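You operate a simulated robot arm through the tools that you are given. There is no shell and no other tool. Be economical: measure what you need, move in short steps, check, and stop when the job is done.

The job below is to be done with a simulated robot arm. You get a single attempt, and the scene is never put back.

TASK
Clip the blue carabiner on the holder ring and brush its grit off.
Fine: lock its sleeve; the brush goes back. Set down upright: block brush. What is to be rubbed or washed off counts as gone when no trace of it is left.
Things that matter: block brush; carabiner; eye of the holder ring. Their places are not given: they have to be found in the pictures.

The check looks at the end state, three seconds after you hand in, the way a careful person would. Anything else that was tipped, shoved, dropped, spilled or broken makes it a failure.

THE ROBOT
A 7-joint arm with a two-finger parallel gripper, fixed in place. Base frame: the origin is at the foot of the arm, x ahead of it, y to its left, z up; the work surface is at about z = 880. Readings come in mm, rad, newtons and seconds.
With the tool pointing down near the work surface it reaches from about 240 to 680 mm from the base axis. Its first joint turns from -1.152 to 1.152 rad. Payload 2.4 kg.
Tool frame: the origin (TCP) lies between the finger pads and is the grasp point; the fingertips stand 30 mm ahead of it; z points along the fingers, y is the line along which they close. Largest opening 94 mm; finger width 28, thickness 10; the body of the gripper, 50 by 96 mm, starts 55 mm behind the TCP.
Orientation is that of the tool frame in the base frame, as a unit quaternion [w, x, y, z]. With the fingers straight down and closing along the base's y, the tool's x points along the base's -x, its y along +y and its z along -z.

THE INTERFACE
- The arm moves only by the tool drive_tool. Its argument "series" is a list of rows, each an object (a shift or turn left out is 0, a gripper value left out holds the last) with "offset": the shift along the base's x, y, z in mm, a list of three; "rotation": the turn, a rotation vector about the base's x, y, z in rad, a list of three; "jaw": the closure, from 0 (fully open) to 1 (shut). In form: [{"offset": [tx, ty, tz], "rotation": [rx, ry, rz], "jaw": jaw}, ...]. A call has 1 to 10 rows; each row is the pose to reach, as a shift and turn from the pose commanded when the call began. A row lasts 0.2 s, in which the tool goes at most 50 mm and 0.15 rad; a call with a longer step from one row to the next is refused whole, and so is a gripper value outside its range. A pose out of reach is approached as far as the arm can. The call stops where the force on the tool passes 70 N (or 10 N more than at its start, if that is more) or the arm is blocked; 0.2 s more then pass. The fingers move at their own pace (about 153 mm/s each) and stop on an object; they squeeze with about 45 N. The grip force told is the motor's: it shows also when the fingers shut on nothing. Time passes only in rows, and 0.2 s behind the last, so rows that repeat a pose let the fingers close. The reply holds the time, the measured pose of the TCP, the force on the tool along the base axes, the opening and the grip force, in the units named above and with some noise, with the torque about the TCP (base axes, N m) and any sound that the robot's microphone picked up.
- Cameras (640 x 400 px; columns grow to the right, rows downward): "scene" is fixed at [43.9, 496.5, 1423.6]; the picture's right is [-0.55, -0.83, 0.00], its down [-0.62, 0.41, -0.67] and it looks along [0.55, -0.37, -0.75] (base axes); focal length 307 px, centre (320, 200). "wrist" rides on the gripper at [76, 14, -103] in the tool frame; the picture's right is [-0.18, 0.98, 0.00], its down [-0.75, -0.14, -0.64] and it looks along [-0.63, -0.12, 0.77] (tool axes); focal length 243 px, centre (320, 200).
- capture(camera): a new picture of that camera. No time passes.
- pixel_to_xyz(camera, pixels): for up to 12 pixels [column, row] of the newest picture of that camera ("zoom" is the newest enlarged one), the place [x, y, z] in the base frame of the surface seen there, good to about 2 mm. No time passes.
- close_up(camera, box): a new picture of the part [left, top, right, bottom] of that camera's present view, enlarged. No time passes.
- close_job(): hands the job in; it is judged then, once.

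Go step by step. Measure first, check grasps and placings, and put right what went wrong. The budget is 80 turns and 38 pictures, counting those below and the enlarged ones. Unless the task says otherwise, let go and move clear before handing in, and close with one line.

The tools are called after "Request:" as name(argument=value, ...) on one line, values as JSON. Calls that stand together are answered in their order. drive_tool: Moves the arm, as the interface text tells. Its arguments: {"type":"object","properties":{"series":{"type":"array"}},"required":["series"]} The other tools are called the same way: capture (camera) takes a picture; pixel_to_xyz (camera, pixels) gives the place of the surface under pixels of a picture; close_up (camera, box) takes an enlarged picture of a part of a camera's view; close_job () hands the job in.

At the start:

```text
clock: 0.0
tool_pos: [361.3, 219.2, 1144.4]
tool_rot: [0.0, 0.001, 1.0, 0.001]
contact_force: [0.3, 0.0, 0.4]
wrist_torque: [-0.02, 0.0, 0.04]
gripper_width: 94.1
grip_force: 0.1
```

scene: 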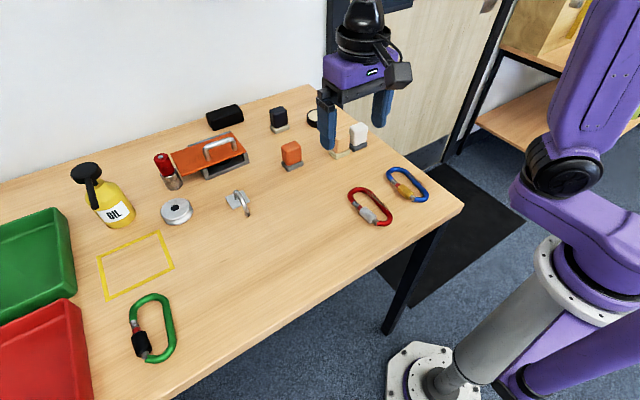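
wrist: 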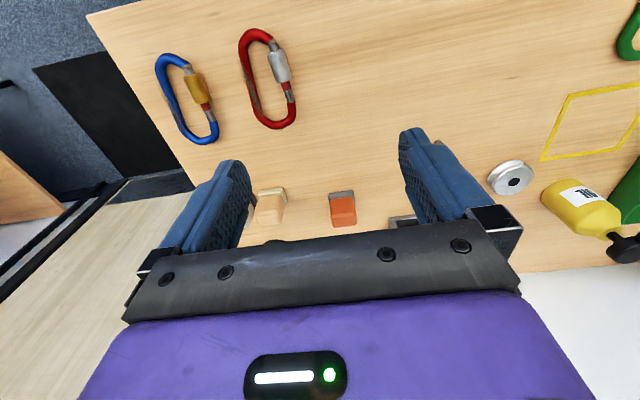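

The blue carabiner is at about (408,184) in the scene view, and what looks like the holder ring is near (238,200). There are also several brush-like blocks, so I'll enlarge those areas.

Request:
close_up(camera="scene", box=[340, 150, 460, 225])

Request:
close_up(camera="scene", box=[150, 90, 390, 240])

```text
5.33 times, centred on (400, 188) of scene
```

zoom: 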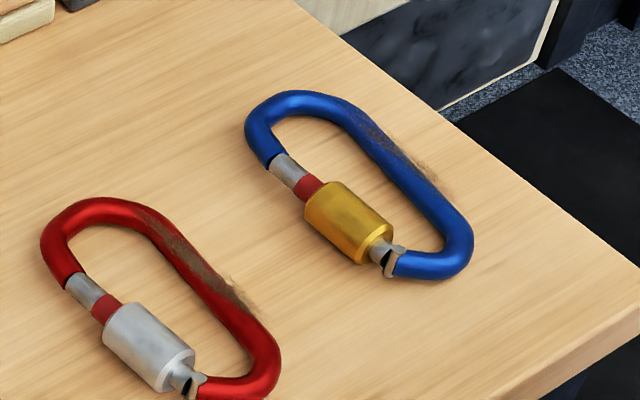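

```text
2.67 times, centred on (270, 165) of scene
```

zoom: 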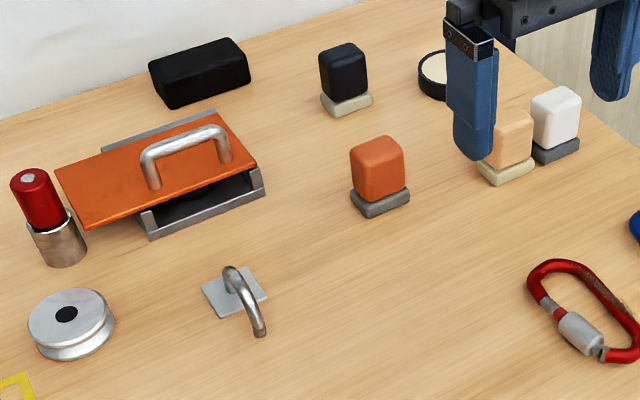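

The four small blocks all look alike and the ring is a bent rod on a plate, so I'll enlarge each one and measure positions.

Request:
close_up(camera="scene", box=[262, 95, 382, 170])

Request:
close_up(camera="scene", box=[214, 180, 262, 220])

Request:
pixel_to_xyz(camera="scene", pixels=[[278, 112], [291, 150], [342, 143], [359, 130], [234, 192], [248, 214], [228, 202], [391, 174], [424, 198], [398, 184], [408, 190], [414, 178]])

```text
5.33 times, centred on (322, 132) of scene
```

zoom: 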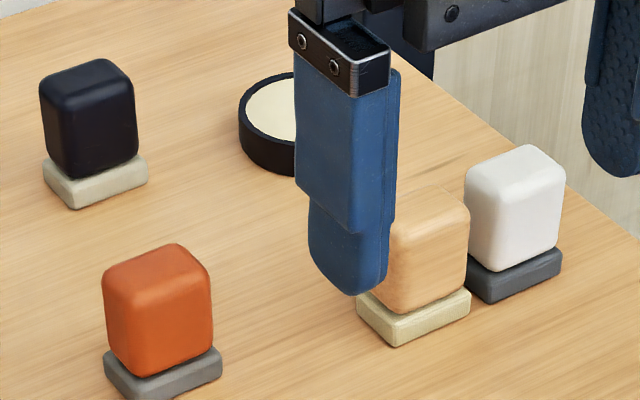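

```text
10.00 times, centred on (238, 200) of scene
```

zoom: 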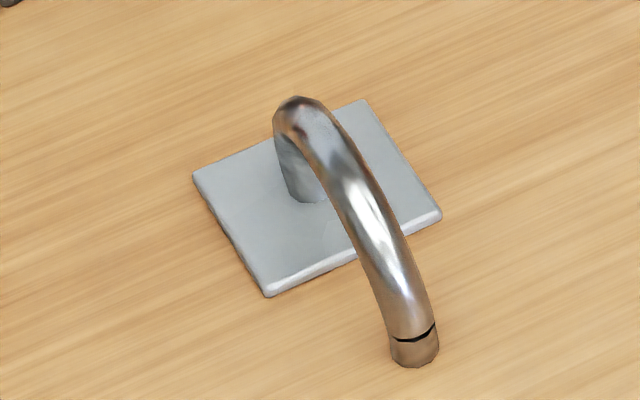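

```text
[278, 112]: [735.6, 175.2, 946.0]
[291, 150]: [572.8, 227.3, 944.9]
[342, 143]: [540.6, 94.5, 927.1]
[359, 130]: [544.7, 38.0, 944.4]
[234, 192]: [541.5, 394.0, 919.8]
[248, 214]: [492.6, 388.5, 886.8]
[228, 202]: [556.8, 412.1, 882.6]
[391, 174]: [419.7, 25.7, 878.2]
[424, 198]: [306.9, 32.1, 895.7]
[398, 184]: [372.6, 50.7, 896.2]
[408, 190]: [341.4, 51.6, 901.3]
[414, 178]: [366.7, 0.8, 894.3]
```

The peach block, half hidden behind the finger, seems to have a bristle-textured base. I'll move the wrist camera over to compare it with the others.

Request:
drive_tool(series=[{"offset": [12, -37, -25]}, {"offset": [24, -74, -50]}, {"offset": [36, -111, -75]}, {"offset": [49, -149, -100]}])

Request:
capture(camera="wrist")

Request:
close_up(camera="scene", box=[262, 95, 382, 170])

```text
clock: 1.0
tool_pos: [411.2, 72.6, 1046.2]
tool_rot: [0.001, 0.0, 1.0, 0.0]
contact_force: [-0.4, -0.6, 0.1]
wrist_torque: [0.01, 0.03, -0.01]
gripper_width: 93.9
grip_force: 0.0
```

```text
31 pictures are left
```

wrist: 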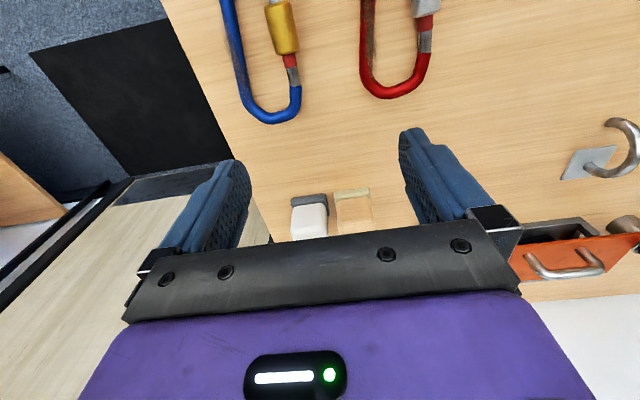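

```text
5.33 times, centred on (322, 132) of scene
```

zoom: 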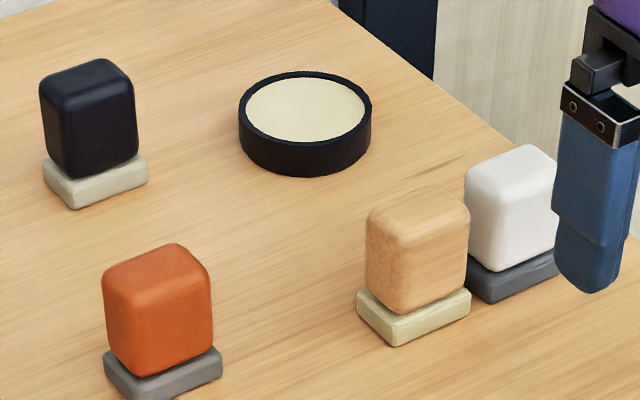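

The peach block has wood grain, which fits a brush. I'll enlarge its base and the ring in the wrist view.

Request:
close_up(camera="scene", box=[326, 128, 370, 164])

Request:
close_up(camera="wrist", box=[540, 100, 640, 200])

Request:
close_up(camera="wrist", box=[280, 180, 390, 245])

```text
11.11 times, centred on (348, 146) of scene
```

zoom: 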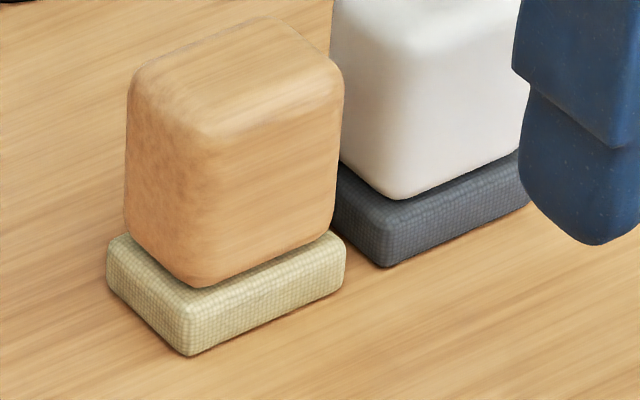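

```text
4.00 times, centred on (590, 150) of wrist
```

zoom: 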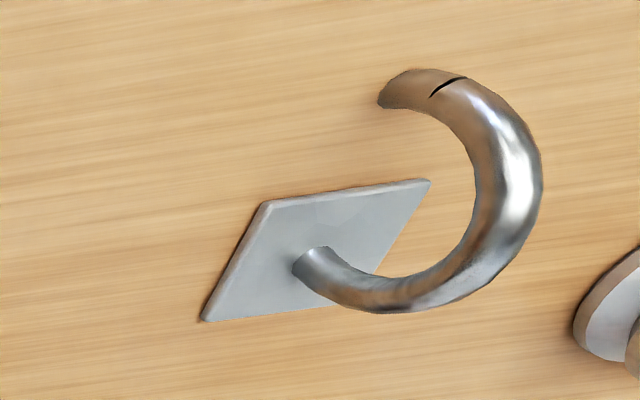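

```text
5.82 times, centred on (335, 212) of wrist
```

zoom: 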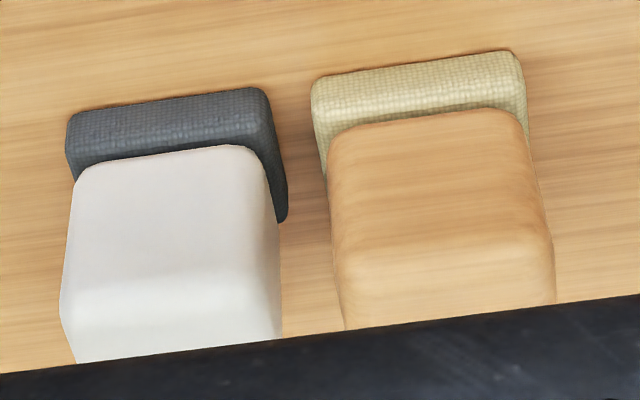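

Blocks share a shape, so the base texture may be what tells them apart. I'll check the orange and black bases and trace the ring arc with positions.

Request:
close_up(camera="scene", box=[262, 100, 312, 174])

Request:
capture(camera="scene")

Request:
pixel_to_xyz(camera="scene", pixels=[[236.2, 198.5], [234.7, 194], [236, 191], [238, 193], [240, 197], [242, 201], [244, 206], [246, 210], [247.5, 215], [220, 198], [233, 209], [249.5, 201.5]])

Request:
pixel_to_xyz(camera="wrist", pixels=[[618, 167], [627, 169], [634, 173], [612, 122], [605, 123], [622, 123], [632, 135], [636, 147], [629, 165], [617, 160], [573, 151], [645, 145]])

```text
5.41 times, centred on (287, 137) of scene
```

zoom: 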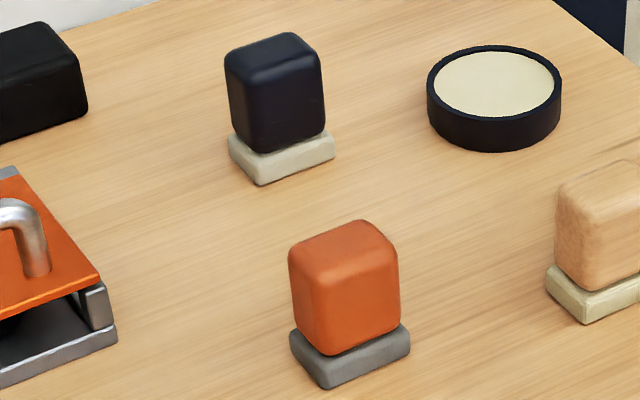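

```text
25 pictures are left
```

scene: 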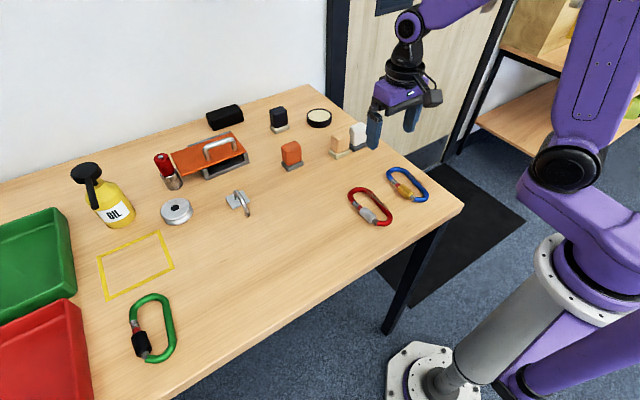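

```text
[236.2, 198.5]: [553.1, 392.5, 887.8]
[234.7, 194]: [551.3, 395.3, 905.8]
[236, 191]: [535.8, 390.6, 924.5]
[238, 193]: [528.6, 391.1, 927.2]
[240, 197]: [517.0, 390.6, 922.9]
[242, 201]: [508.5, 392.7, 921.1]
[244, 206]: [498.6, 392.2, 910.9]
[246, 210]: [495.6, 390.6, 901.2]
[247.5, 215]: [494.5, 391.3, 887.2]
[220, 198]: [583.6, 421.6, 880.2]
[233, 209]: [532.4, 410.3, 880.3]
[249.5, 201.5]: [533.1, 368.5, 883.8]
```

```text
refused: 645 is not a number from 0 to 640
```

The arc stands in the vertical plane y≈391, running from the plate at x≈555 over a top at z≈925 down to a free tip at x≈494. Next I'll look at the ring from closer.

Request:
drive_tool(series=[{"offset": [0, 45, -4]}, {"offset": [0, 90, -8]}, {"offset": [0, 135, -12]}, {"offset": [0, 180, -16]}, {"offset": [0, 225, -20]}, {"offset": [0, 270, -25]}, {"offset": [0, 315, -30]}])

Request:
close_up(camera="wrist", box=[240, 60, 400, 220])

Request:
close_up(camera="scene", box=[380, 160, 436, 208])

Request:
pixel_to_xyz(camera="zoom", pixels=[[100, 160], [176, 150], [110, 232], [180, 270], [240, 310], [290, 345], [320, 365], [370, 388], [450, 330], [440, 240], [360, 160], [270, 90]])

```text
clock: 2.6
tool_pos: [411.1, 386.2, 1015.6]
tool_rot: [0.0, 0.001, 1.0, 0.0]
contact_force: [0.2, 0.1, -0.1]
wrist_torque: [0.01, -0.02, 0.02]
gripper_width: 94.1
grip_force: 0.0
```

```text
2.50 times, centred on (320, 140) of wrist
```

zoom: 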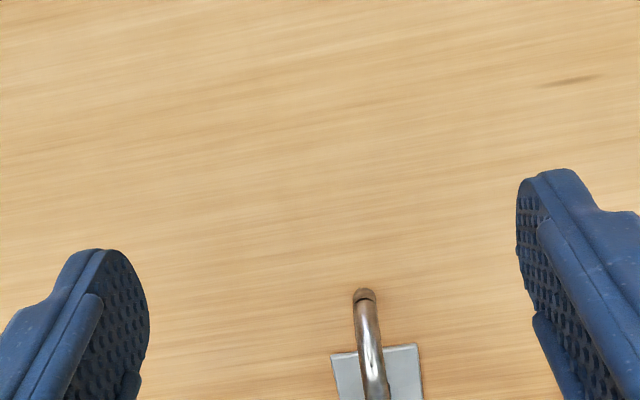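

```text
8.33 times, centred on (408, 184) of scene
```

zoom: 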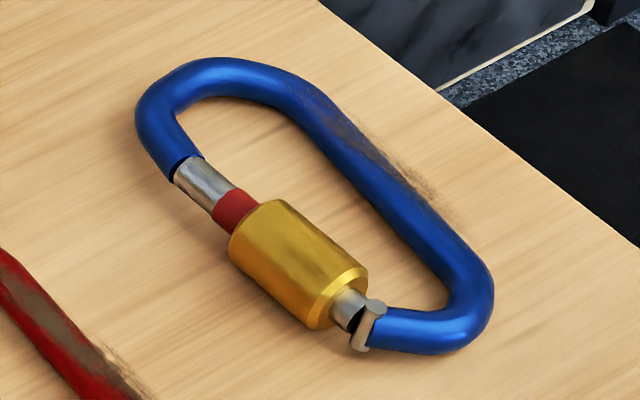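

```text
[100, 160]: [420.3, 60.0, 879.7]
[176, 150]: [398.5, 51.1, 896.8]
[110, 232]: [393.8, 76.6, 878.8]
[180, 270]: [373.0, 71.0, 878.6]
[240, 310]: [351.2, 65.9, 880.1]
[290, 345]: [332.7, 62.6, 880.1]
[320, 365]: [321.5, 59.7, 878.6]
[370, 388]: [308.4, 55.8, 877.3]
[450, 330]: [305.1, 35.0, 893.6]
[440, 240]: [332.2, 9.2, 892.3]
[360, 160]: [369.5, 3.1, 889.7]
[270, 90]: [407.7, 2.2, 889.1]
```

The crop cut off the ring at the bottom, so I'll crop lower. From here I can see the tip at about (330,178).

Request:
close_up(camera="wrist", box=[290, 165, 386, 237])

Request:
pixel_to_xyz(camera="zoom", pixels=[[280, 80], [285, 100], [290, 140], [300, 200], [310, 260], [270, 75]])

```text
5.56 times, centred on (338, 201) of wrist
```

zoom: 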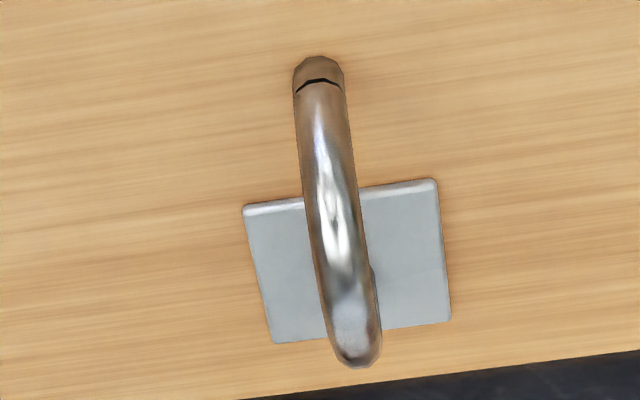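

```text
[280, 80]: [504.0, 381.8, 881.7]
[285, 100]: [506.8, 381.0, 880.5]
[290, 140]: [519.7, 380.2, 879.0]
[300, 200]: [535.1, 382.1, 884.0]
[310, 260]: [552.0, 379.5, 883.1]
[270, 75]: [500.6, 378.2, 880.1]
```

I'll sample the arc itself, from its tip at zoom (320,62) to its far side at (355,345).

Request:
pixel_to_xyz(camera="zoom", pixels=[[320, 62], [320, 74], [320, 95], [322, 120], [328, 160], [335, 210], [345, 270], [352, 320], [356, 355], [300, 120], [346, 120], [376, 330]])

Request:
pixel_to_xyz(camera="scene", pixels=[[246.5, 213], [246, 216], [248, 216], [249, 214]])

```text
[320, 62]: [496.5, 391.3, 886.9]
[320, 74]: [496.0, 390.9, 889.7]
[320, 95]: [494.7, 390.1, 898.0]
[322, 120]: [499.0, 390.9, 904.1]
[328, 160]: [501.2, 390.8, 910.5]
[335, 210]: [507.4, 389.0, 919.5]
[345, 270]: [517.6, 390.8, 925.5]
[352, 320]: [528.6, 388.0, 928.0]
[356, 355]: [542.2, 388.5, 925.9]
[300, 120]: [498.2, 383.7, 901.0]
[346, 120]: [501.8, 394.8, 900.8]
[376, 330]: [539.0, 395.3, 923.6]
```

```text
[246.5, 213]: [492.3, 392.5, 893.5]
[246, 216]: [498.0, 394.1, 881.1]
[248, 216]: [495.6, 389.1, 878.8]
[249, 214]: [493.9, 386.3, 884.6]
```

The arc's outer radius is about 35 mm around (530, 391, 893), the wire is about 11 mm thick, and the leg reaches the table at x≈495. Next I'll go look closely at the blue carabiner's gate, to tell the nose from the hinge.

Request:
drive_tool(series=[{"offset": [-17, -45, 0]}, {"offset": [-34, -90, 0]}, {"offset": [-51, -135, 0]}, {"offset": [-68, -180, 0]}, {"offset": [-85, -225, 0]}, {"offset": [-102, -270, 0]}, {"offset": [-120, -315, -5]}, {"offset": [-138, -355, -15]}])

Request:
capture(camera="wrist")

```text
clock: 4.4
tool_pos: [275.9, 27.6, 1000.5]
tool_rot: [0.0, 0.013, 1.0, 0.001]
contact_force: [-3.3, 5.6, 0.4]
wrist_torque: [-0.42, -0.27, 0.05]
gripper_width: 94.0
grip_force: 0.0
```

```text
21 pictures are left
```

wrist: 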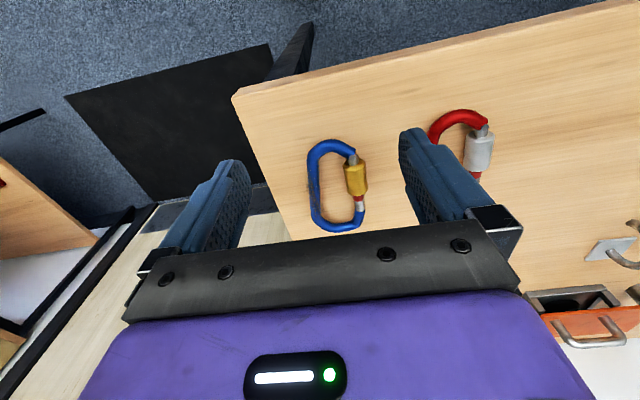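

The carabiner sits between the fingers at about (337,185). I'll enlarge it.

Request:
close_up(camera="wrist", box=[280, 125, 440, 240])

Request:
close_up(camera="wrist", box=[332, 136, 376, 170])

Request:
pixel_to_xyz(camera="wrist", pixels=[[325, 144], [352, 157], [355, 180], [359, 201], [340, 226], [314, 160], [315, 185], [316, 205], [349, 166], [348, 190], [365, 175], [332, 222]])

```text
3.48 times, centred on (360, 182) of wrist
```

zoom: 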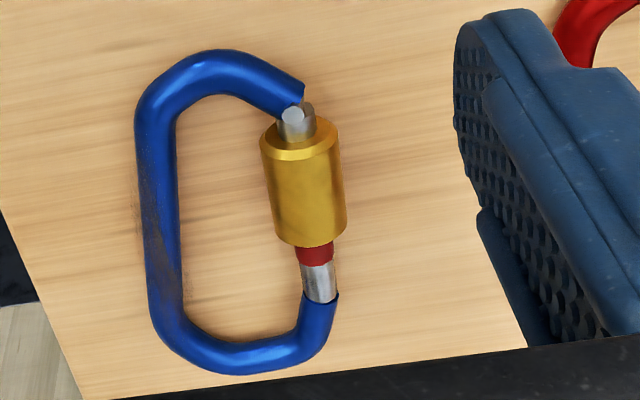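

```text
11.76 times, centred on (354, 153) of wrist
```

zoom: 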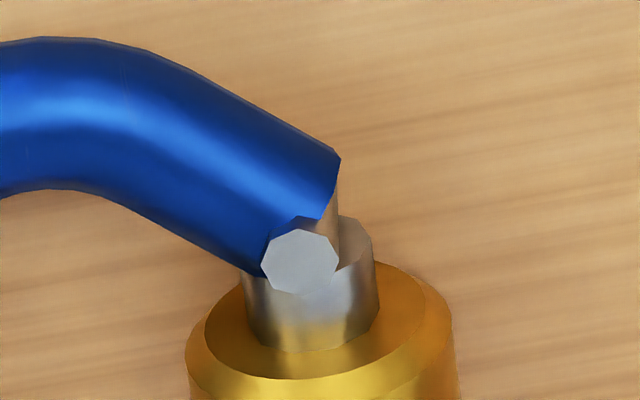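

```text
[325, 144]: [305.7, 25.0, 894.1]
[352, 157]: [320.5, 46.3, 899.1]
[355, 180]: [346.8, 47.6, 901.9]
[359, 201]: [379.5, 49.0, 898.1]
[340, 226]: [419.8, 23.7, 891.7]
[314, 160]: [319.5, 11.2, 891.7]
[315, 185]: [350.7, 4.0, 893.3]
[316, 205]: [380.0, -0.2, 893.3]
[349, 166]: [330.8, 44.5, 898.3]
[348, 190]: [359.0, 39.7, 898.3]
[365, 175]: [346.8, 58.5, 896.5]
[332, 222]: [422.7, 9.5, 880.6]
```

The round pin at the small-x end is the hinge, and the steel part at the +x end is the nose, so the sleeve has to slide toward +x over the red band. I'll grip the spine near its hinge end, around (332, 9), aligned to the spine's −0.18 rad yaw.

Request:
drive_tool(series=[{"offset": [28, -10, 0], "rotation": [0, 0, -0.09], "jaw": 0.74}, {"offset": [59.7, -21.2, -10], "rotation": [0, 0, -0.18], "jaw": 0.74}, {"offset": [59.7, -21.2, -39], "rotation": [0, 0, -0.18], "jaw": 0.74}])

Request:
capture(camera="wrist")

```text
clock: 5.2
tool_pos: [332.5, 9.7, 960.3]
tool_rot: [-0.001, 0.091, 0.996, 0.0]
contact_force: [-0.2, 0.4, 0.9]
wrist_torque: [-0.02, -0.01, 0.05]
gripper_width: 24.4
grip_force: 0.0
```

```text
18 pictures are left
```

wrist: 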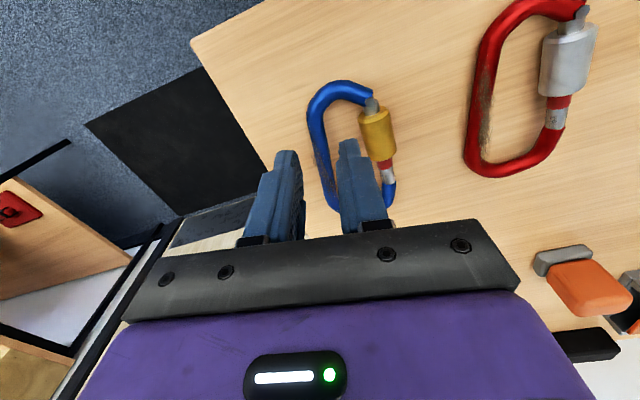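

Now the fingers straddle the spine from above. I'll re-measure the spine line to confirm yaw and position before descending.

Request:
pixel_to_xyz(camera="wrist", pixels=[[314, 110], [316, 125], [320, 145], [325, 165], [330, 185], [327, 165], [370, 105], [377, 130], [388, 175], [345, 86], [375, 195]])

Request:
close_up(camera="wrist", box=[270, 70, 430, 220])

```text
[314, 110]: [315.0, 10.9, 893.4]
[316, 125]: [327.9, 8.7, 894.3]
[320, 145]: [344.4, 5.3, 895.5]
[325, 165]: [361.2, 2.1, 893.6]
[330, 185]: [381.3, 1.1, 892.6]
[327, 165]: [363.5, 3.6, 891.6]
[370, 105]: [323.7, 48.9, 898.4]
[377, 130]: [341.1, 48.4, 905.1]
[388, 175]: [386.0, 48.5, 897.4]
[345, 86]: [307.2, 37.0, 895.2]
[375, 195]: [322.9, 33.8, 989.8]
```

```text
2.67 times, centred on (350, 145) of wrist
```

zoom: 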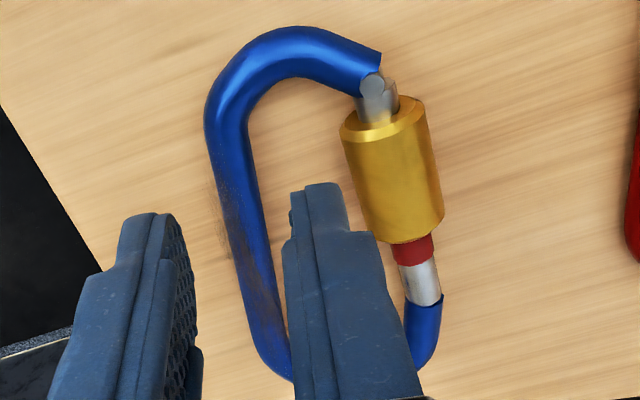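

The spine slope is −0.187, as aligned. I'll descend with a −1.5 mm y correction and close.

Request:
drive_tool(series=[{"offset": [0, -1.5, -24]}, {"offset": [0, -1.5, -42]}, {"offset": [0, -1.5, -48.5]}, {"offset": [0, -1.5, -48.5]}])

```text
clock: 6.2
tool_pos: [332.1, 7.9, 911.9]
tool_rot: [0.0, 0.09, 0.996, 0.0]
contact_force: [-0.2, 0.0, 0.4]
wrist_torque: [-0.01, -0.02, 0.02]
gripper_width: 24.4
grip_force: 0.0
```

No contact on the way down. I'll close, then lift.

Request:
drive_tool(series=[{"jaw": 1}, {"jaw": 1}, {"jaw": 1}, {"offset": [0, 0, 20], "jaw": 1}, {"offset": [0, 0, 50], "jaw": 1}])

Request:
capture(camera="wrist")

```text
clock: 7.4
tool_pos: [331.8, 8.8, 962.2]
tool_rot: [-0.001, 0.09, 0.996, -0.001]
contact_force: [0.3, 0.1, 0.1]
wrist_torque: [-0.06, 0.04, 0.01]
gripper_width: 11.3
grip_force: 23.9
```

```text
16 pictures are left
```

wrist: 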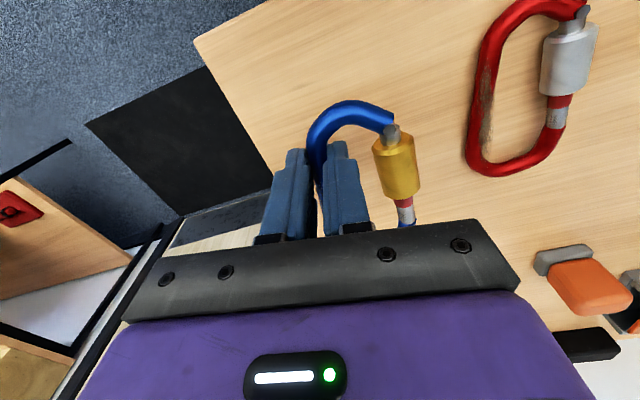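

The carabiner is held, with an 11.3 mm opening. I'll measure the gate relative to the tool.

Request:
pixel_to_xyz(camera="wrist", pixels=[[348, 107], [392, 133], [395, 165], [403, 203], [405, 214], [406, 225], [318, 135], [376, 165], [415, 165], [404, 198]])

```text
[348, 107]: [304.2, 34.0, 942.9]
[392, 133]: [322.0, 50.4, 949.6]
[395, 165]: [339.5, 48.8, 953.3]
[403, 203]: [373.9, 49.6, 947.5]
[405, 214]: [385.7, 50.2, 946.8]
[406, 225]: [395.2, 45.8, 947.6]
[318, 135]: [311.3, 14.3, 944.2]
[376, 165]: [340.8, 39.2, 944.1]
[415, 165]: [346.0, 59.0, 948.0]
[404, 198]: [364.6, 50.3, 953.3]
```

Nose steel lies at +48 mm, +41 mm from the TCP. I'll carry the carabiner to the ring and turn it −90°, so the gate faces +x toward the ring's front leg.

Request:
drive_tool(series=[{"offset": [0, 35, 30], "rotation": [0, 0, -0.14]}, {"offset": [5, 80, 38], "rotation": [0, 0, -0.28]}, {"offset": [10, 125, 38], "rotation": [0, 0, -0.42]}, {"offset": [20, 169, 38], "rotation": [0, 0, -0.56]}, {"offset": [30, 213, 38], "rotation": [0, 0, -0.7]}, {"offset": [40, 257, 38], "rotation": [0, 0, -0.84]}, {"offset": [50, 301, 38], "rotation": [0, 0, -0.98]}, {"offset": [60, 345, 38], "rotation": [0, 0, -1.12]}, {"offset": [70, 388, 38], "rotation": [0, 0, -1.26]}, {"offset": [80, 430, 38], "rotation": [0, 0, -1.4]}])

Request:
drive_tool(series=[{"offset": [0, 0, -20], "rotation": [0, 0, -0.1]}, {"offset": [0, 0, -40], "rotation": [0, 0, -0.17]}, {"offset": [0, 0, -40], "rotation": [0, 0, -0.17]}])

Request:
capture(camera="wrist")

```text
clock: 9.6
tool_pos: [413.2, 438.2, 1001.6]
tool_rot: [0.0, 0.711, 0.703, -0.002]
contact_force: [0.1, 0.3, -0.5]
wrist_torque: [0.02, 0.03, -0.01]
gripper_width: 11.6
grip_force: 24.2
```

```text
clock: 10.4
tool_pos: [414.4, 438.0, 960.0]
tool_rot: [0.0, 0.768, 0.64, -0.001]
contact_force: [0.5, 0.6, -1.0]
wrist_torque: [0.05, 0.02, 0.04]
gripper_width: 11.0
grip_force: 24.1
```

```text
15 pictures are left
```

wrist: 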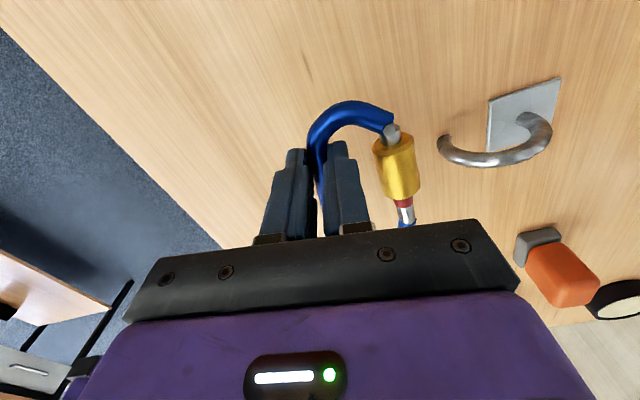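

The gate now faces +x toward the ring leg, whose tip is at about (443,140). I'll measure both in this view.

Request:
pixel_to_xyz(camera="wrist", pixels=[[392, 134], [395, 165], [403, 203], [405, 212], [406, 224], [444, 138], [446, 146], [455, 155], [480, 159], [530, 150], [527, 120], [440, 140]])

Request:
close_up(camera="wrist", box=[360, 70, 580, 230])

```text
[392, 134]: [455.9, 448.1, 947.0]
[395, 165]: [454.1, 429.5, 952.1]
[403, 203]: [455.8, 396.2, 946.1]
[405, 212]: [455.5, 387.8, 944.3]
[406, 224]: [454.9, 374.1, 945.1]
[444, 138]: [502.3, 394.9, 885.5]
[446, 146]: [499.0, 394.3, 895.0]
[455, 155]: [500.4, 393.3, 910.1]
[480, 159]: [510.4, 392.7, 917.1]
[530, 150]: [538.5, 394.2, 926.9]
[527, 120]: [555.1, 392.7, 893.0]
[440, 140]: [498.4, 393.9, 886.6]
```

```text
2.50 times, centred on (470, 150) of wrist
```

zoom: 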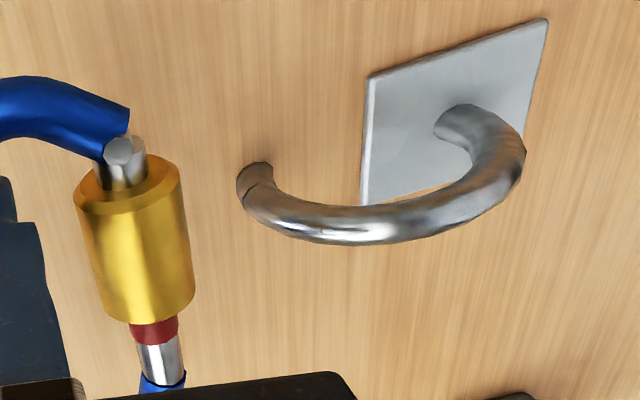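

The ring seems to run into the table, and red/steel is at y≈391 versus the wire at about 391. I'll shift +2 mm in y and descend so the gate axis sits at z≈894, before the leg.

Request:
drive_tool(series=[{"offset": [0, 2, -25]}, {"offset": [0, 2, -46]}, {"offset": [15, 2, -46]}, {"offset": [27, 2, -46]}, {"offset": [27, 2, -46]}])

Request:
close_up(camera="scene", box=[190, 160, 310, 250])

```text
clock: 11.6
tool_pos: [438.7, 440.1, 914.5]
tool_rot: [0.0, 0.768, 0.641, 0.0]
contact_force: [0.6, 0.0, -0.9]
wrist_torque: [0.01, 0.01, -0.02]
gripper_width: 11.3
grip_force: 23.8
```

```text
4.44 times, centred on (250, 205) of scene
```

zoom: 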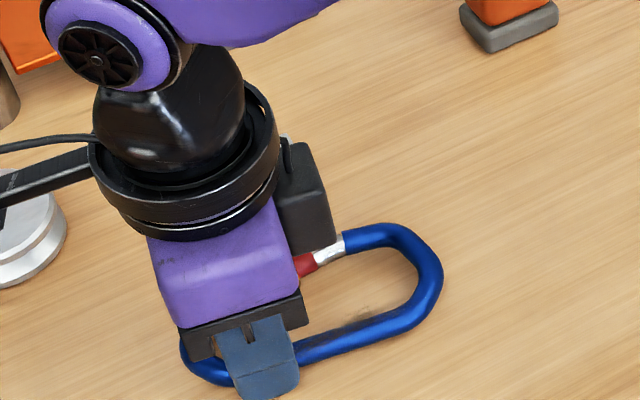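

Held in line with the leg and no contact yet. I'll push the gate in +x against the leg with small steps.

Request:
drive_tool(series=[{"offset": [5, 0, 0]}, {"offset": [9, 0, 0]}, {"offset": [13, 0, 0]}, {"offset": [17, 0, 0]}, {"offset": [21, 0, 0]}, {"offset": [25, 0, 0]}, {"offset": [29, 0, 0]}, {"offset": [32, 0, 0]}, {"offset": [32, 0, 0]}])

Request:
capture(camera="wrist")

```text
clock: 13.6
tool_pos: [471.7, 439.5, 913.7]
tool_rot: [0.0, 0.767, 0.641, 0.0]
contact_force: [0.2, 0.5, -0.2]
wrist_torque: [0.01, 0.04, -0.07]
gripper_width: 11.6
grip_force: 23.6
```

```text
12 pictures are left
```

wrist: 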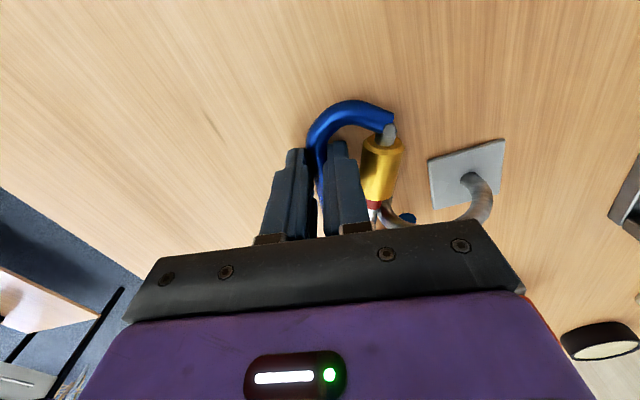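

The gate has swung inward, with the wire at (390,212) between the gate and the blue nose at (410,215). I'll go 1.5 mm deeper and slide the carabiner +y, so the wire moves into the nose pocket and the gate snaps shut.

Request:
drive_tool(series=[{"offset": [1.5, 0, 0]}, {"offset": [1.5, 5, 0]}, {"offset": [1.5, 10, 0]}, {"offset": [1.5, 15, 0]}, {"offset": [1.5, 20, 0]}, {"offset": [1.5, 20, 0]}])

Request:
capture(camera="wrist")

```text
clock: 15.0
tool_pos: [473.5, 461.1, 915.2]
tool_rot: [0.001, 0.768, 0.641, 0.0]
contact_force: [1.1, -1.0, -0.2]
wrist_torque: [-0.1, -0.04, 0.09]
gripper_width: 11.5
grip_force: 23.5
```

```text
11 pictures are left
```

wrist: 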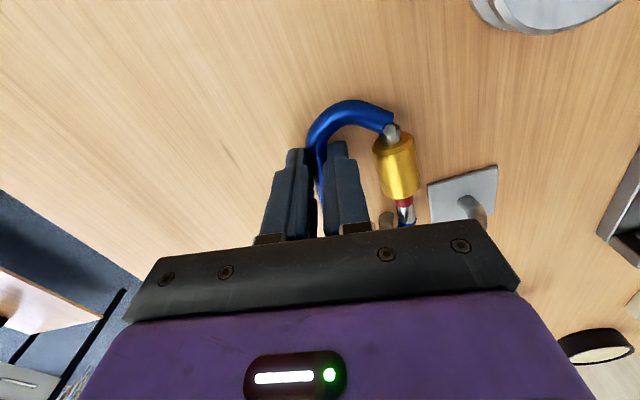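

Gate is closed with the wire at (388,218) inside the loop. To lock the sleeve, the hinge end must back against the wire, so I'll move the carabiner so that the wire travels toward the hinge, then set it flat and release.

Request:
drive_tool(series=[{"offset": [4, 0, 0]}, {"offset": [4, -12, 0]}, {"offset": [4, -24, 0]}, {"offset": [4, -36, 0]}, {"offset": [4, -46, 0]}, {"offset": [4, -46, -3.5]}, {"offset": [4, -46, -3.5]}])

Request:
drive_tool(series=[{"jaw": 0.74}, {"jaw": 0.74}, {"offset": [0, 0, 20], "jaw": 0.74}, {"offset": [0, 0, 45], "jaw": 0.74}])

Request:
capture(camera="wrist")

```text
clock: 16.6
tool_pos: [467.6, 420.8, 911.5]
tool_rot: [-0.003, 0.764, 0.646, -0.002]
contact_force: [-37.2, 14.1, 17.7]
wrist_torque: [0.35, 1.03, -0.17]
gripper_width: 11.5
grip_force: 24.0
```

```text
clock: 17.6
tool_pos: [479.3, 411.0, 957.6]
tool_rot: [0.002, 0.769, 0.64, 0.001]
contact_force: [-0.4, -0.5, 0.8]
wrist_torque: [0.0, -0.02, -0.02]
gripper_width: 24.6
grip_force: 0.0
```

```text
10 pictures are left
```

wrist: 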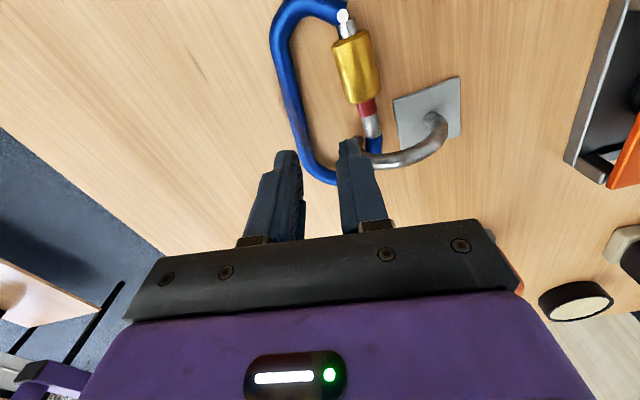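

The carry met a −37 N force in x, so something caught. I'll enlarge where the ring leg meets the nose at (370,155).

Request:
close_up(camera="wrist", box=[260, 0, 480, 200])

Request:
pixel_to_xyz(camera="wrist", pixels=[[345, 17], [357, 65], [367, 108], [372, 125], [376, 145], [330, 178], [310, 160], [290, 90], [279, 40], [315, 5]])

```text
2.00 times, centred on (370, 100) of wrist
```

zoom: 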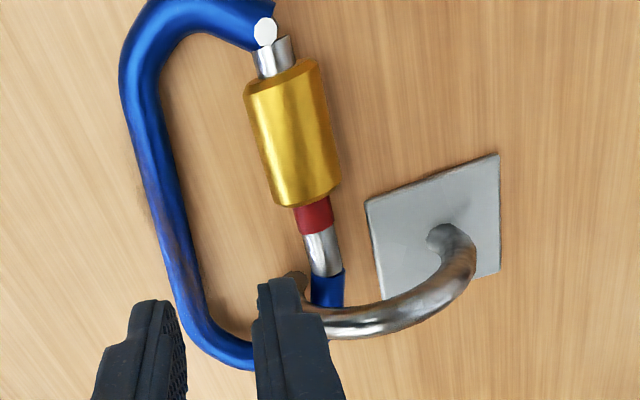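

```text
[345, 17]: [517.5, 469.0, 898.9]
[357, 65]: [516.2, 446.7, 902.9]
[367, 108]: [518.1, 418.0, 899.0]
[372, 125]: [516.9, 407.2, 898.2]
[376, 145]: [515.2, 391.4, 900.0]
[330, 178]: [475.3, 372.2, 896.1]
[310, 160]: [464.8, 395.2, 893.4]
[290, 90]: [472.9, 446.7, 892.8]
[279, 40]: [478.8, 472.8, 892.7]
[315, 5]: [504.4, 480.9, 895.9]
```

It is still linked, with the wire visible at zoom (295,275) inside the closed loop; only the grip slipped along the spine, so the ring holds the carabiner. I'll try the sleeve directly: hover over it at (517, 442) with the fingers closing along x.

Request:
drive_tool(series=[{"offset": [18, 15, 5], "rotation": [0, 0, 0.09], "jaw": 0.574}, {"offset": [37.5, 31, 5], "rotation": [0, 0, 0.18], "jaw": 0.574}, {"offset": [37.5, 31, 5], "rotation": [0, 0, 0.18], "jaw": 0.574}])

Request:
capture(camera="wrist")

```text
clock: 18.4
tool_pos: [514.3, 444.8, 961.1]
tool_rot: [0.0, 0.707, 0.707, 0.001]
contact_force: [1.1, 0.5, 0.6]
wrist_torque: [0.03, 0.03, 0.02]
gripper_width: 39.9
grip_force: 0.0
```

```text
8 pictures are left
```

wrist: 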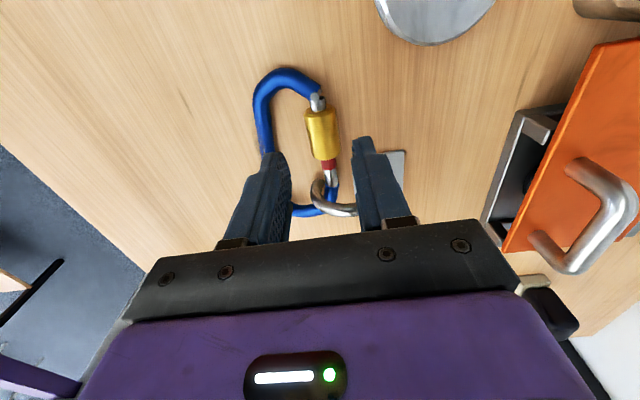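

Fingers straddle the sleeve. I'll nudge +2 mm x, descend to z≈918 and close.

Request:
drive_tool(series=[{"offset": [2, -1, -25]}, {"offset": [2, -1, -43]}, {"offset": [2, -1, -43]}, {"offset": [2, -1, -43], "jaw": 1}, {"offset": [2, -1, -43], "jaw": 1}, {"offset": [2, -1, -43], "jaw": 1}])

```text
clock: 19.8
tool_pos: [516.6, 443.7, 917.4]
tool_rot: [0.0, 0.706, 0.708, 0.0]
contact_force: [1.7, -1.2, -1.0]
wrist_torque: [-0.04, -0.41, 0.43]
gripper_width: 18.4
grip_force: 23.8
```

Sleeve gripped at 18.4 mm. I'll slide it toward the nose (−y) in small steps.

Request:
drive_tool(series=[{"offset": [0, -4, 0]}, {"offset": [0, -8, 0]}, {"offset": [0, -12, 0]}, {"offset": [0, -16, 0]}])

Request:
capture(camera="wrist")

```text
clock: 20.8
tool_pos: [515.1, 429.5, 917.7]
tool_rot: [0.0, 0.707, 0.708, 0.002]
contact_force: [2.8, 17.3, 0.5]
wrist_torque: [0.42, 0.02, -0.24]
gripper_width: 21.9
grip_force: 23.7
```

```text
7 pictures are left
```

wrist: 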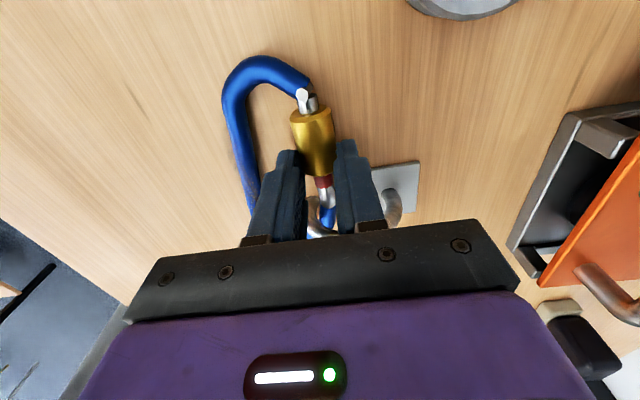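

The grip slipped off along the sleeve at 17 N and red is still visible at (323,182). I'll measure whether anything slid at all.

Request:
pixel_to_xyz(camera="wrist", pixels=[[302, 95], [308, 112], [314, 140], [320, 170], [323, 182], [325, 196], [327, 212], [262, 62], [232, 95], [240, 150], [318, 174], [311, 200]])

Request:
close_up(camera="wrist", box=[210, 40, 410, 240])

```text
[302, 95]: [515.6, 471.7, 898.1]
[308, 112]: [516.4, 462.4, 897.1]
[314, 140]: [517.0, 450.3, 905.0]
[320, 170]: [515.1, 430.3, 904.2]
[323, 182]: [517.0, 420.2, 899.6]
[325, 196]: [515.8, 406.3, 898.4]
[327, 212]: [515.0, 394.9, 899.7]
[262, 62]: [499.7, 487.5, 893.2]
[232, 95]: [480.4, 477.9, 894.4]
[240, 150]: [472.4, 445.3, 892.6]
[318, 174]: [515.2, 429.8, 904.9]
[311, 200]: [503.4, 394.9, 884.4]
```

```text
2.00 times, centred on (310, 140) of wrist
```

zoom: 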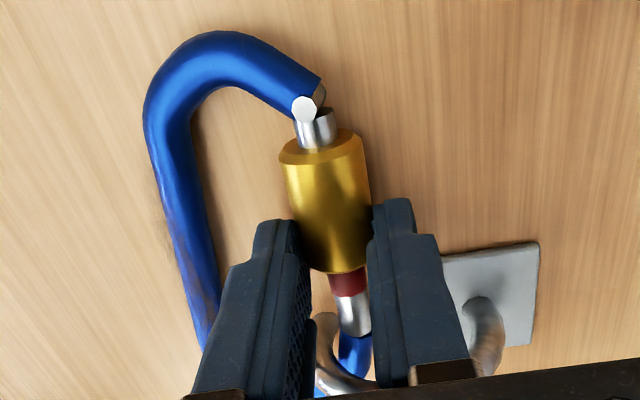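

Sleeve and carabiner both stayed put, so the sleeve doesn't slide: it must be a screw type. I'll regrip the sleeve mid-length, a bit higher, and twist it about its own axis (right-handed: about −y to advance toward the nose).

Request:
drive_tool(series=[{"jaw": 0.7}, {"offset": [0.5, 0, 5.5], "jaw": 0.7}, {"offset": [1, 16, 5.5], "jaw": 0.7}, {"offset": [1, 16, 5.5], "jaw": 1}, {"offset": [1, 16, 5.5], "jaw": 1}, {"offset": [1, 16, 5.5], "jaw": 1}])

```text
clock: 22.2
tool_pos: [516.7, 442.2, 923.2]
tool_rot: [0.0, 0.708, 0.707, -0.003]
contact_force: [-11.0, -14.7, 3.9]
wrist_torque: [-0.44, 0.3, -0.44]
gripper_width: 21.5
grip_force: 24.1
```

The reading has residual side forces because the grip closed while the arm was still settling. I'll reopen, settle and close again.

Request:
drive_tool(series=[{"jaw": 0.68}, {"offset": [0, 0, -2], "jaw": 0.68}, {"offset": [0, 0, -2], "jaw": 0.68}])

Request:
drive_tool(series=[{"jaw": 1}, {"jaw": 1}, {"jaw": 1}])

```text
clock: 23.0
tool_pos: [517.7, 444.7, 920.4]
tool_rot: [-0.001, 0.706, 0.708, 0.0]
contact_force: [-0.3, -0.5, -0.3]
wrist_torque: [-0.03, -0.01, 0.01]
gripper_width: 30.1
grip_force: 0.1
```

```text
clock: 23.8
tool_pos: [516.1, 444.2, 921.1]
tool_rot: [0.0, 0.707, 0.707, -0.001]
contact_force: [-11.9, -2.5, 1.1]
wrist_torque: [-0.26, 0.36, -0.54]
gripper_width: 21.4
grip_force: 24.2
```

Now twist about −y around the sleeve axis (TCP 26 mm above it).

Request:
drive_tool(series=[{"offset": [-3.4, 0, -0.2], "rotation": [0, -0.13, 0]}, {"offset": [-6.7, 0, -0.9], "rotation": [0, -0.26, 0]}, {"offset": [-9.9, 0, -2.0], "rotation": [0, -0.39, 0]}, {"offset": [-12.9, 0, -3.4], "rotation": [0, -0.52, 0]}, {"offset": [-15.7, 0, -5.3], "rotation": [0, -0.65, 0]}, {"offset": [-15.7, 0, -5.3], "rotation": [0, -0.65, 0]}])

Request:
pixel_to_xyz(camera="wrist", pixels=[[320, 170]])

```text
clock: 25.2
tool_pos: [529.0, 455.7, 926.0]
tool_rot: [0.225, 0.673, 0.672, 0.213]
contact_force: [-24.8, -17.1, -20.3]
wrist_torque: [0.3, 0.89, -0.46]
gripper_width: 25.1
grip_force: 24.1
out of reach, approached as far as the arm can: row 5, 6
```

```text
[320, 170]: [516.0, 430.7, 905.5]
```

The arm couldn't reach that tilt and the tool got dragged off. I'll open, return upright and rise, then look.

Request:
drive_tool(series=[{"jaw": 0.5}, {"jaw": 0.5}])

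```text
clock: 25.8
tool_pos: [535.1, 459.5, 931.9]
tool_rot: [0.225, 0.67, 0.672, 0.222]
contact_force: [-6.4, -10.5, -6.5]
wrist_torque: [-0.15, 0.22, 0.12]
gripper_width: 51.9
grip_force: 3.8
```

Request:
drive_tool(series=[{"offset": [3.4, 0, 12], "rotation": [0, 0.13, 0]}, {"offset": [6.7, 0, 22], "rotation": [0, 0.26, 0]}, {"offset": [9.9, 0, 32], "rotation": [0, 0.39, 0]}, {"offset": [12.9, -5, 40], "rotation": [0, 0.52, 0]}, {"offset": [15.7, -10, 45], "rotation": [0, 0.65, 0]}, {"offset": [15.7, -10, 45], "rotation": [0, 0.65, 0]}])

Request:
capture(camera="wrist")

```text
clock: 27.2
tool_pos: [543.4, 446.7, 973.3]
tool_rot: [0.022, 0.705, 0.708, 0.022]
contact_force: [-0.4, 1.3, -0.3]
wrist_torque: [-0.02, 0.02, 0.02]
gripper_width: 47.2
grip_force: 0.0
out of reach, approached as far as the arm can: row 5, 6
```

```text
5 pictures are left
```

wrist: 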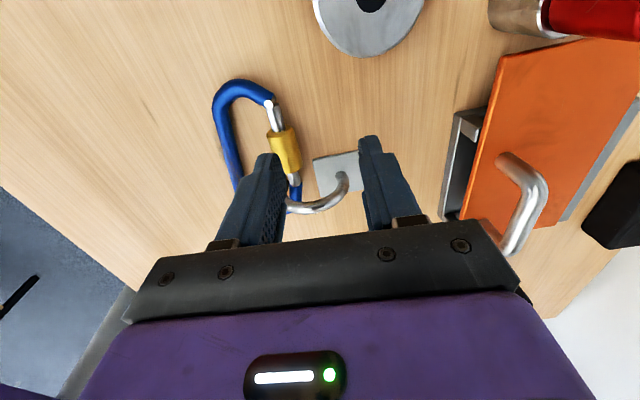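

Red is no longer visible: the sleeve at (285,150) has advanced and steel now shows on the hinge side at (275,115). I'll measure it and enlarge once.

Request:
close_up(camera="wrist", box=[200, 70, 360, 220])

Request:
pixel_to_xyz(camera="wrist", pixels=[[269, 103], [275, 118], [280, 132], [285, 150], [290, 170], [294, 180], [296, 192], [245, 88], [220, 115], [228, 150], [235, 180], [293, 175]])

```text
2.67 times, centred on (280, 145) of wrist
```

zoom: 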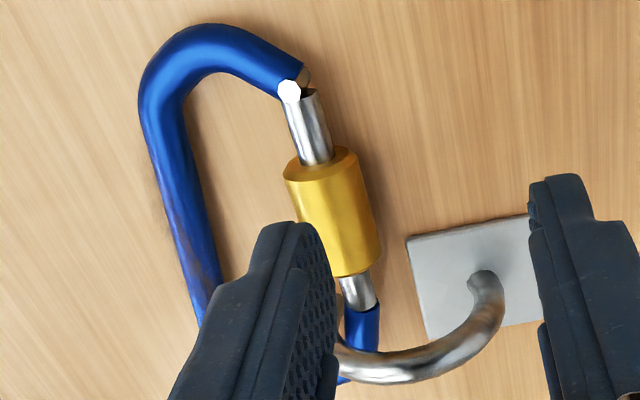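

```text
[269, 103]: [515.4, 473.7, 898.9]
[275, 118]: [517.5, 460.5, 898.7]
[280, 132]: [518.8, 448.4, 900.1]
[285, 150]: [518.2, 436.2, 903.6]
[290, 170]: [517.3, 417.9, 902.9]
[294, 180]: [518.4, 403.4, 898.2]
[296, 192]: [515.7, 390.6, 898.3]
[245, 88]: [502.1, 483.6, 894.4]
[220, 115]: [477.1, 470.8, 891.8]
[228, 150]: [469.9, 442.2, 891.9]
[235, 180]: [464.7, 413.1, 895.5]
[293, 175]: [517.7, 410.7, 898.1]
```

Twisting works: the sleeve has advanced 14 mm (now y≈449–412) and the nose joint is at y≈400. I'll reposition above the sleeve for another twist, now at a closer reach.

Request:
drive_tool(series=[{"offset": [-25, -16, -8], "jaw": 0.65}, {"offset": [-25, -16, -8], "jaw": 0.65}])

```text
clock: 27.8
tool_pos: [518.5, 431.2, 965.8]
tool_rot: [0.023, 0.707, 0.707, 0.025]
contact_force: [0.4, 0.1, 0.4]
wrist_torque: [0.0, 0.02, -0.03]
gripper_width: 33.0
grip_force: 0.0
```

Request:
drive_tool(series=[{"offset": [-0.5, 0, -20], "rotation": [0, 0.067, 0]}, {"offset": [-0.5, 0, -45.5], "rotation": [0, 0.067, 0]}, {"offset": [-0.5, 0, -45.5], "rotation": [0, 0.067, 0]}, {"offset": [-0.5, 0, -45.5], "rotation": [0, 0.067, 0], "jaw": 1}, {"offset": [-0.5, 0, -45.5], "rotation": [0, 0.067, 0], "jaw": 1}, {"offset": [-0.5, 0, -45.5], "rotation": [0, 0.067, 0], "jaw": 1}])

```text
clock: 29.2
tool_pos: [515.6, 431.4, 920.5]
tool_rot: [-0.001, 0.706, 0.708, -0.001]
contact_force: [-4.2, -0.4, 1.0]
wrist_torque: [0.01, 0.07, -0.18]
gripper_width: 21.6
grip_force: 24.0
```

Sleeve gripped. I'll twist 0.5 rad, letting the tool follow slightly in −y.

Request:
drive_tool(series=[{"offset": [-2.6, -2, -0.1], "rotation": [0, -0.1, 0]}, {"offset": [-5.2, -4, -0.5], "rotation": [0, -0.2, 0]}, {"offset": [-7.7, -6, -1.2], "rotation": [0, -0.3, 0]}, {"offset": [-10.1, -8, -2.1], "rotation": [0, -0.4, 0]}, {"offset": [-12.4, -10, -3.2], "rotation": [0, -0.5, 0]}, {"offset": [-12.4, -10, -3.2], "rotation": [0, -0.5, 0]}])

Request:
drive_tool(series=[{"jaw": 0.65}, {"jaw": 0.65}, {"offset": [4, 2, 12], "rotation": [0, 0.12, 0]}, {"offset": [8, 4, 22], "rotation": [0, 0.25, 0]}, {"offset": [10, 6, 32], "rotation": [0, 0.37, 0]}, {"offset": [12, 8, 45], "rotation": [0, 0.5, 0]}, {"offset": [12, 8, 45], "rotation": [0, 0.5, 0]}])

Request:
close_up(camera="wrist", box=[200, 40, 420, 230])

```text
clock: 30.6
tool_pos: [504.3, 423.3, 917.1]
tool_rot: [0.173, 0.684, 0.686, 0.178]
contact_force: [0.6, 18.6, 1.3]
wrist_torque: [0.46, 0.07, 0.03]
gripper_width: 21.8
grip_force: 23.9
```

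```text
clock: 32.2
tool_pos: [517.0, 429.1, 961.7]
tool_rot: [-0.001, 0.707, 0.707, -0.002]
contact_force: [0.1, -0.4, 0.5]
wrist_torque: [0.02, 0.01, 0.0]
gripper_width: 32.9
grip_force: 0.1
```

```text
2.11 times, centred on (310, 135) of wrist
```

zoom: 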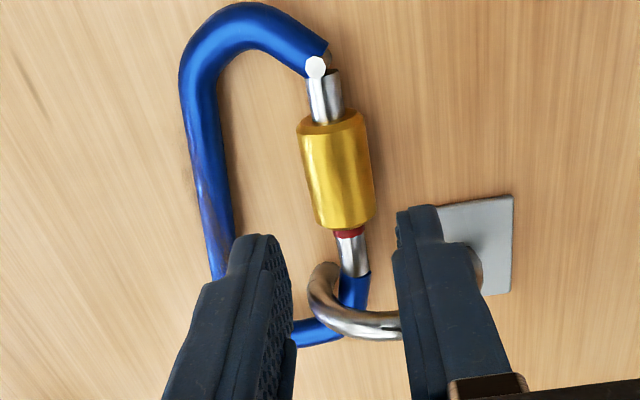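

Red shows again at zoom (348,233), so this twist backed the sleeve off a little. I'll measure how far.

Request:
pixel_to_xyz(camera="zoom", pixels=[[316, 67], [325, 100], [330, 128], [336, 160], [343, 205], [346, 220], [349, 233], [352, 250], [356, 280], [325, 270], [210, 150], [220, 230]])

```text
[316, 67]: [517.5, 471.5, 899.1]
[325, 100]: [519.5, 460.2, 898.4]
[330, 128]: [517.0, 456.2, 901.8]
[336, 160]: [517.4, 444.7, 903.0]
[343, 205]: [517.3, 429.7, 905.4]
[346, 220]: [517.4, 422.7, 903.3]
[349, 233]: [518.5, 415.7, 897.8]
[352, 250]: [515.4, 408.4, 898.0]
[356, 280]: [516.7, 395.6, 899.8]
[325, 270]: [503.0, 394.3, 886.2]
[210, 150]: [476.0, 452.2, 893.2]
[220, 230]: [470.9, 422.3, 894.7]
```

The sleeve backed off 6 mm, so the advancing direction is +y; the earlier gain came from the finger rolling the sleeve on its way up. I'll grip it with the tool tilted −0.45 rad and twist back toward upright.

Request:
drive_tool(series=[{"offset": [-9, 1, -4], "rotation": [0, -0.15, 0], "jaw": 0.72}, {"offset": [-18, 3, -8], "rotation": [0, -0.3, 0], "jaw": 0.72}, {"offset": [-27.4, 4, -11], "rotation": [0, -0.45, 0], "jaw": 0.72}, {"offset": [-20, 4, -26.5], "rotation": [0, -0.45, 0], "jaw": 0.72}, {"offset": [-12.2, 4, -42.5], "rotation": [0, -0.45, 0], "jaw": 0.72}, {"offset": [-12.2, 4, -42.5], "rotation": [0, -0.45, 0], "jaw": 0.72}, {"offset": [-12.2, 4, -42.5], "rotation": [0, -0.45, 0], "jaw": 1}, {"offset": [-12.2, 4, -42.5], "rotation": [0, -0.45, 0], "jaw": 1}])

```text
clock: 34.0
tool_pos: [505.5, 433.1, 919.1]
tool_rot: [0.157, 0.69, 0.69, 0.156]
contact_force: [-2.4, 0.0, -1.1]
wrist_torque: [0.08, 0.07, -0.04]
gripper_width: 21.3
grip_force: 23.3
```

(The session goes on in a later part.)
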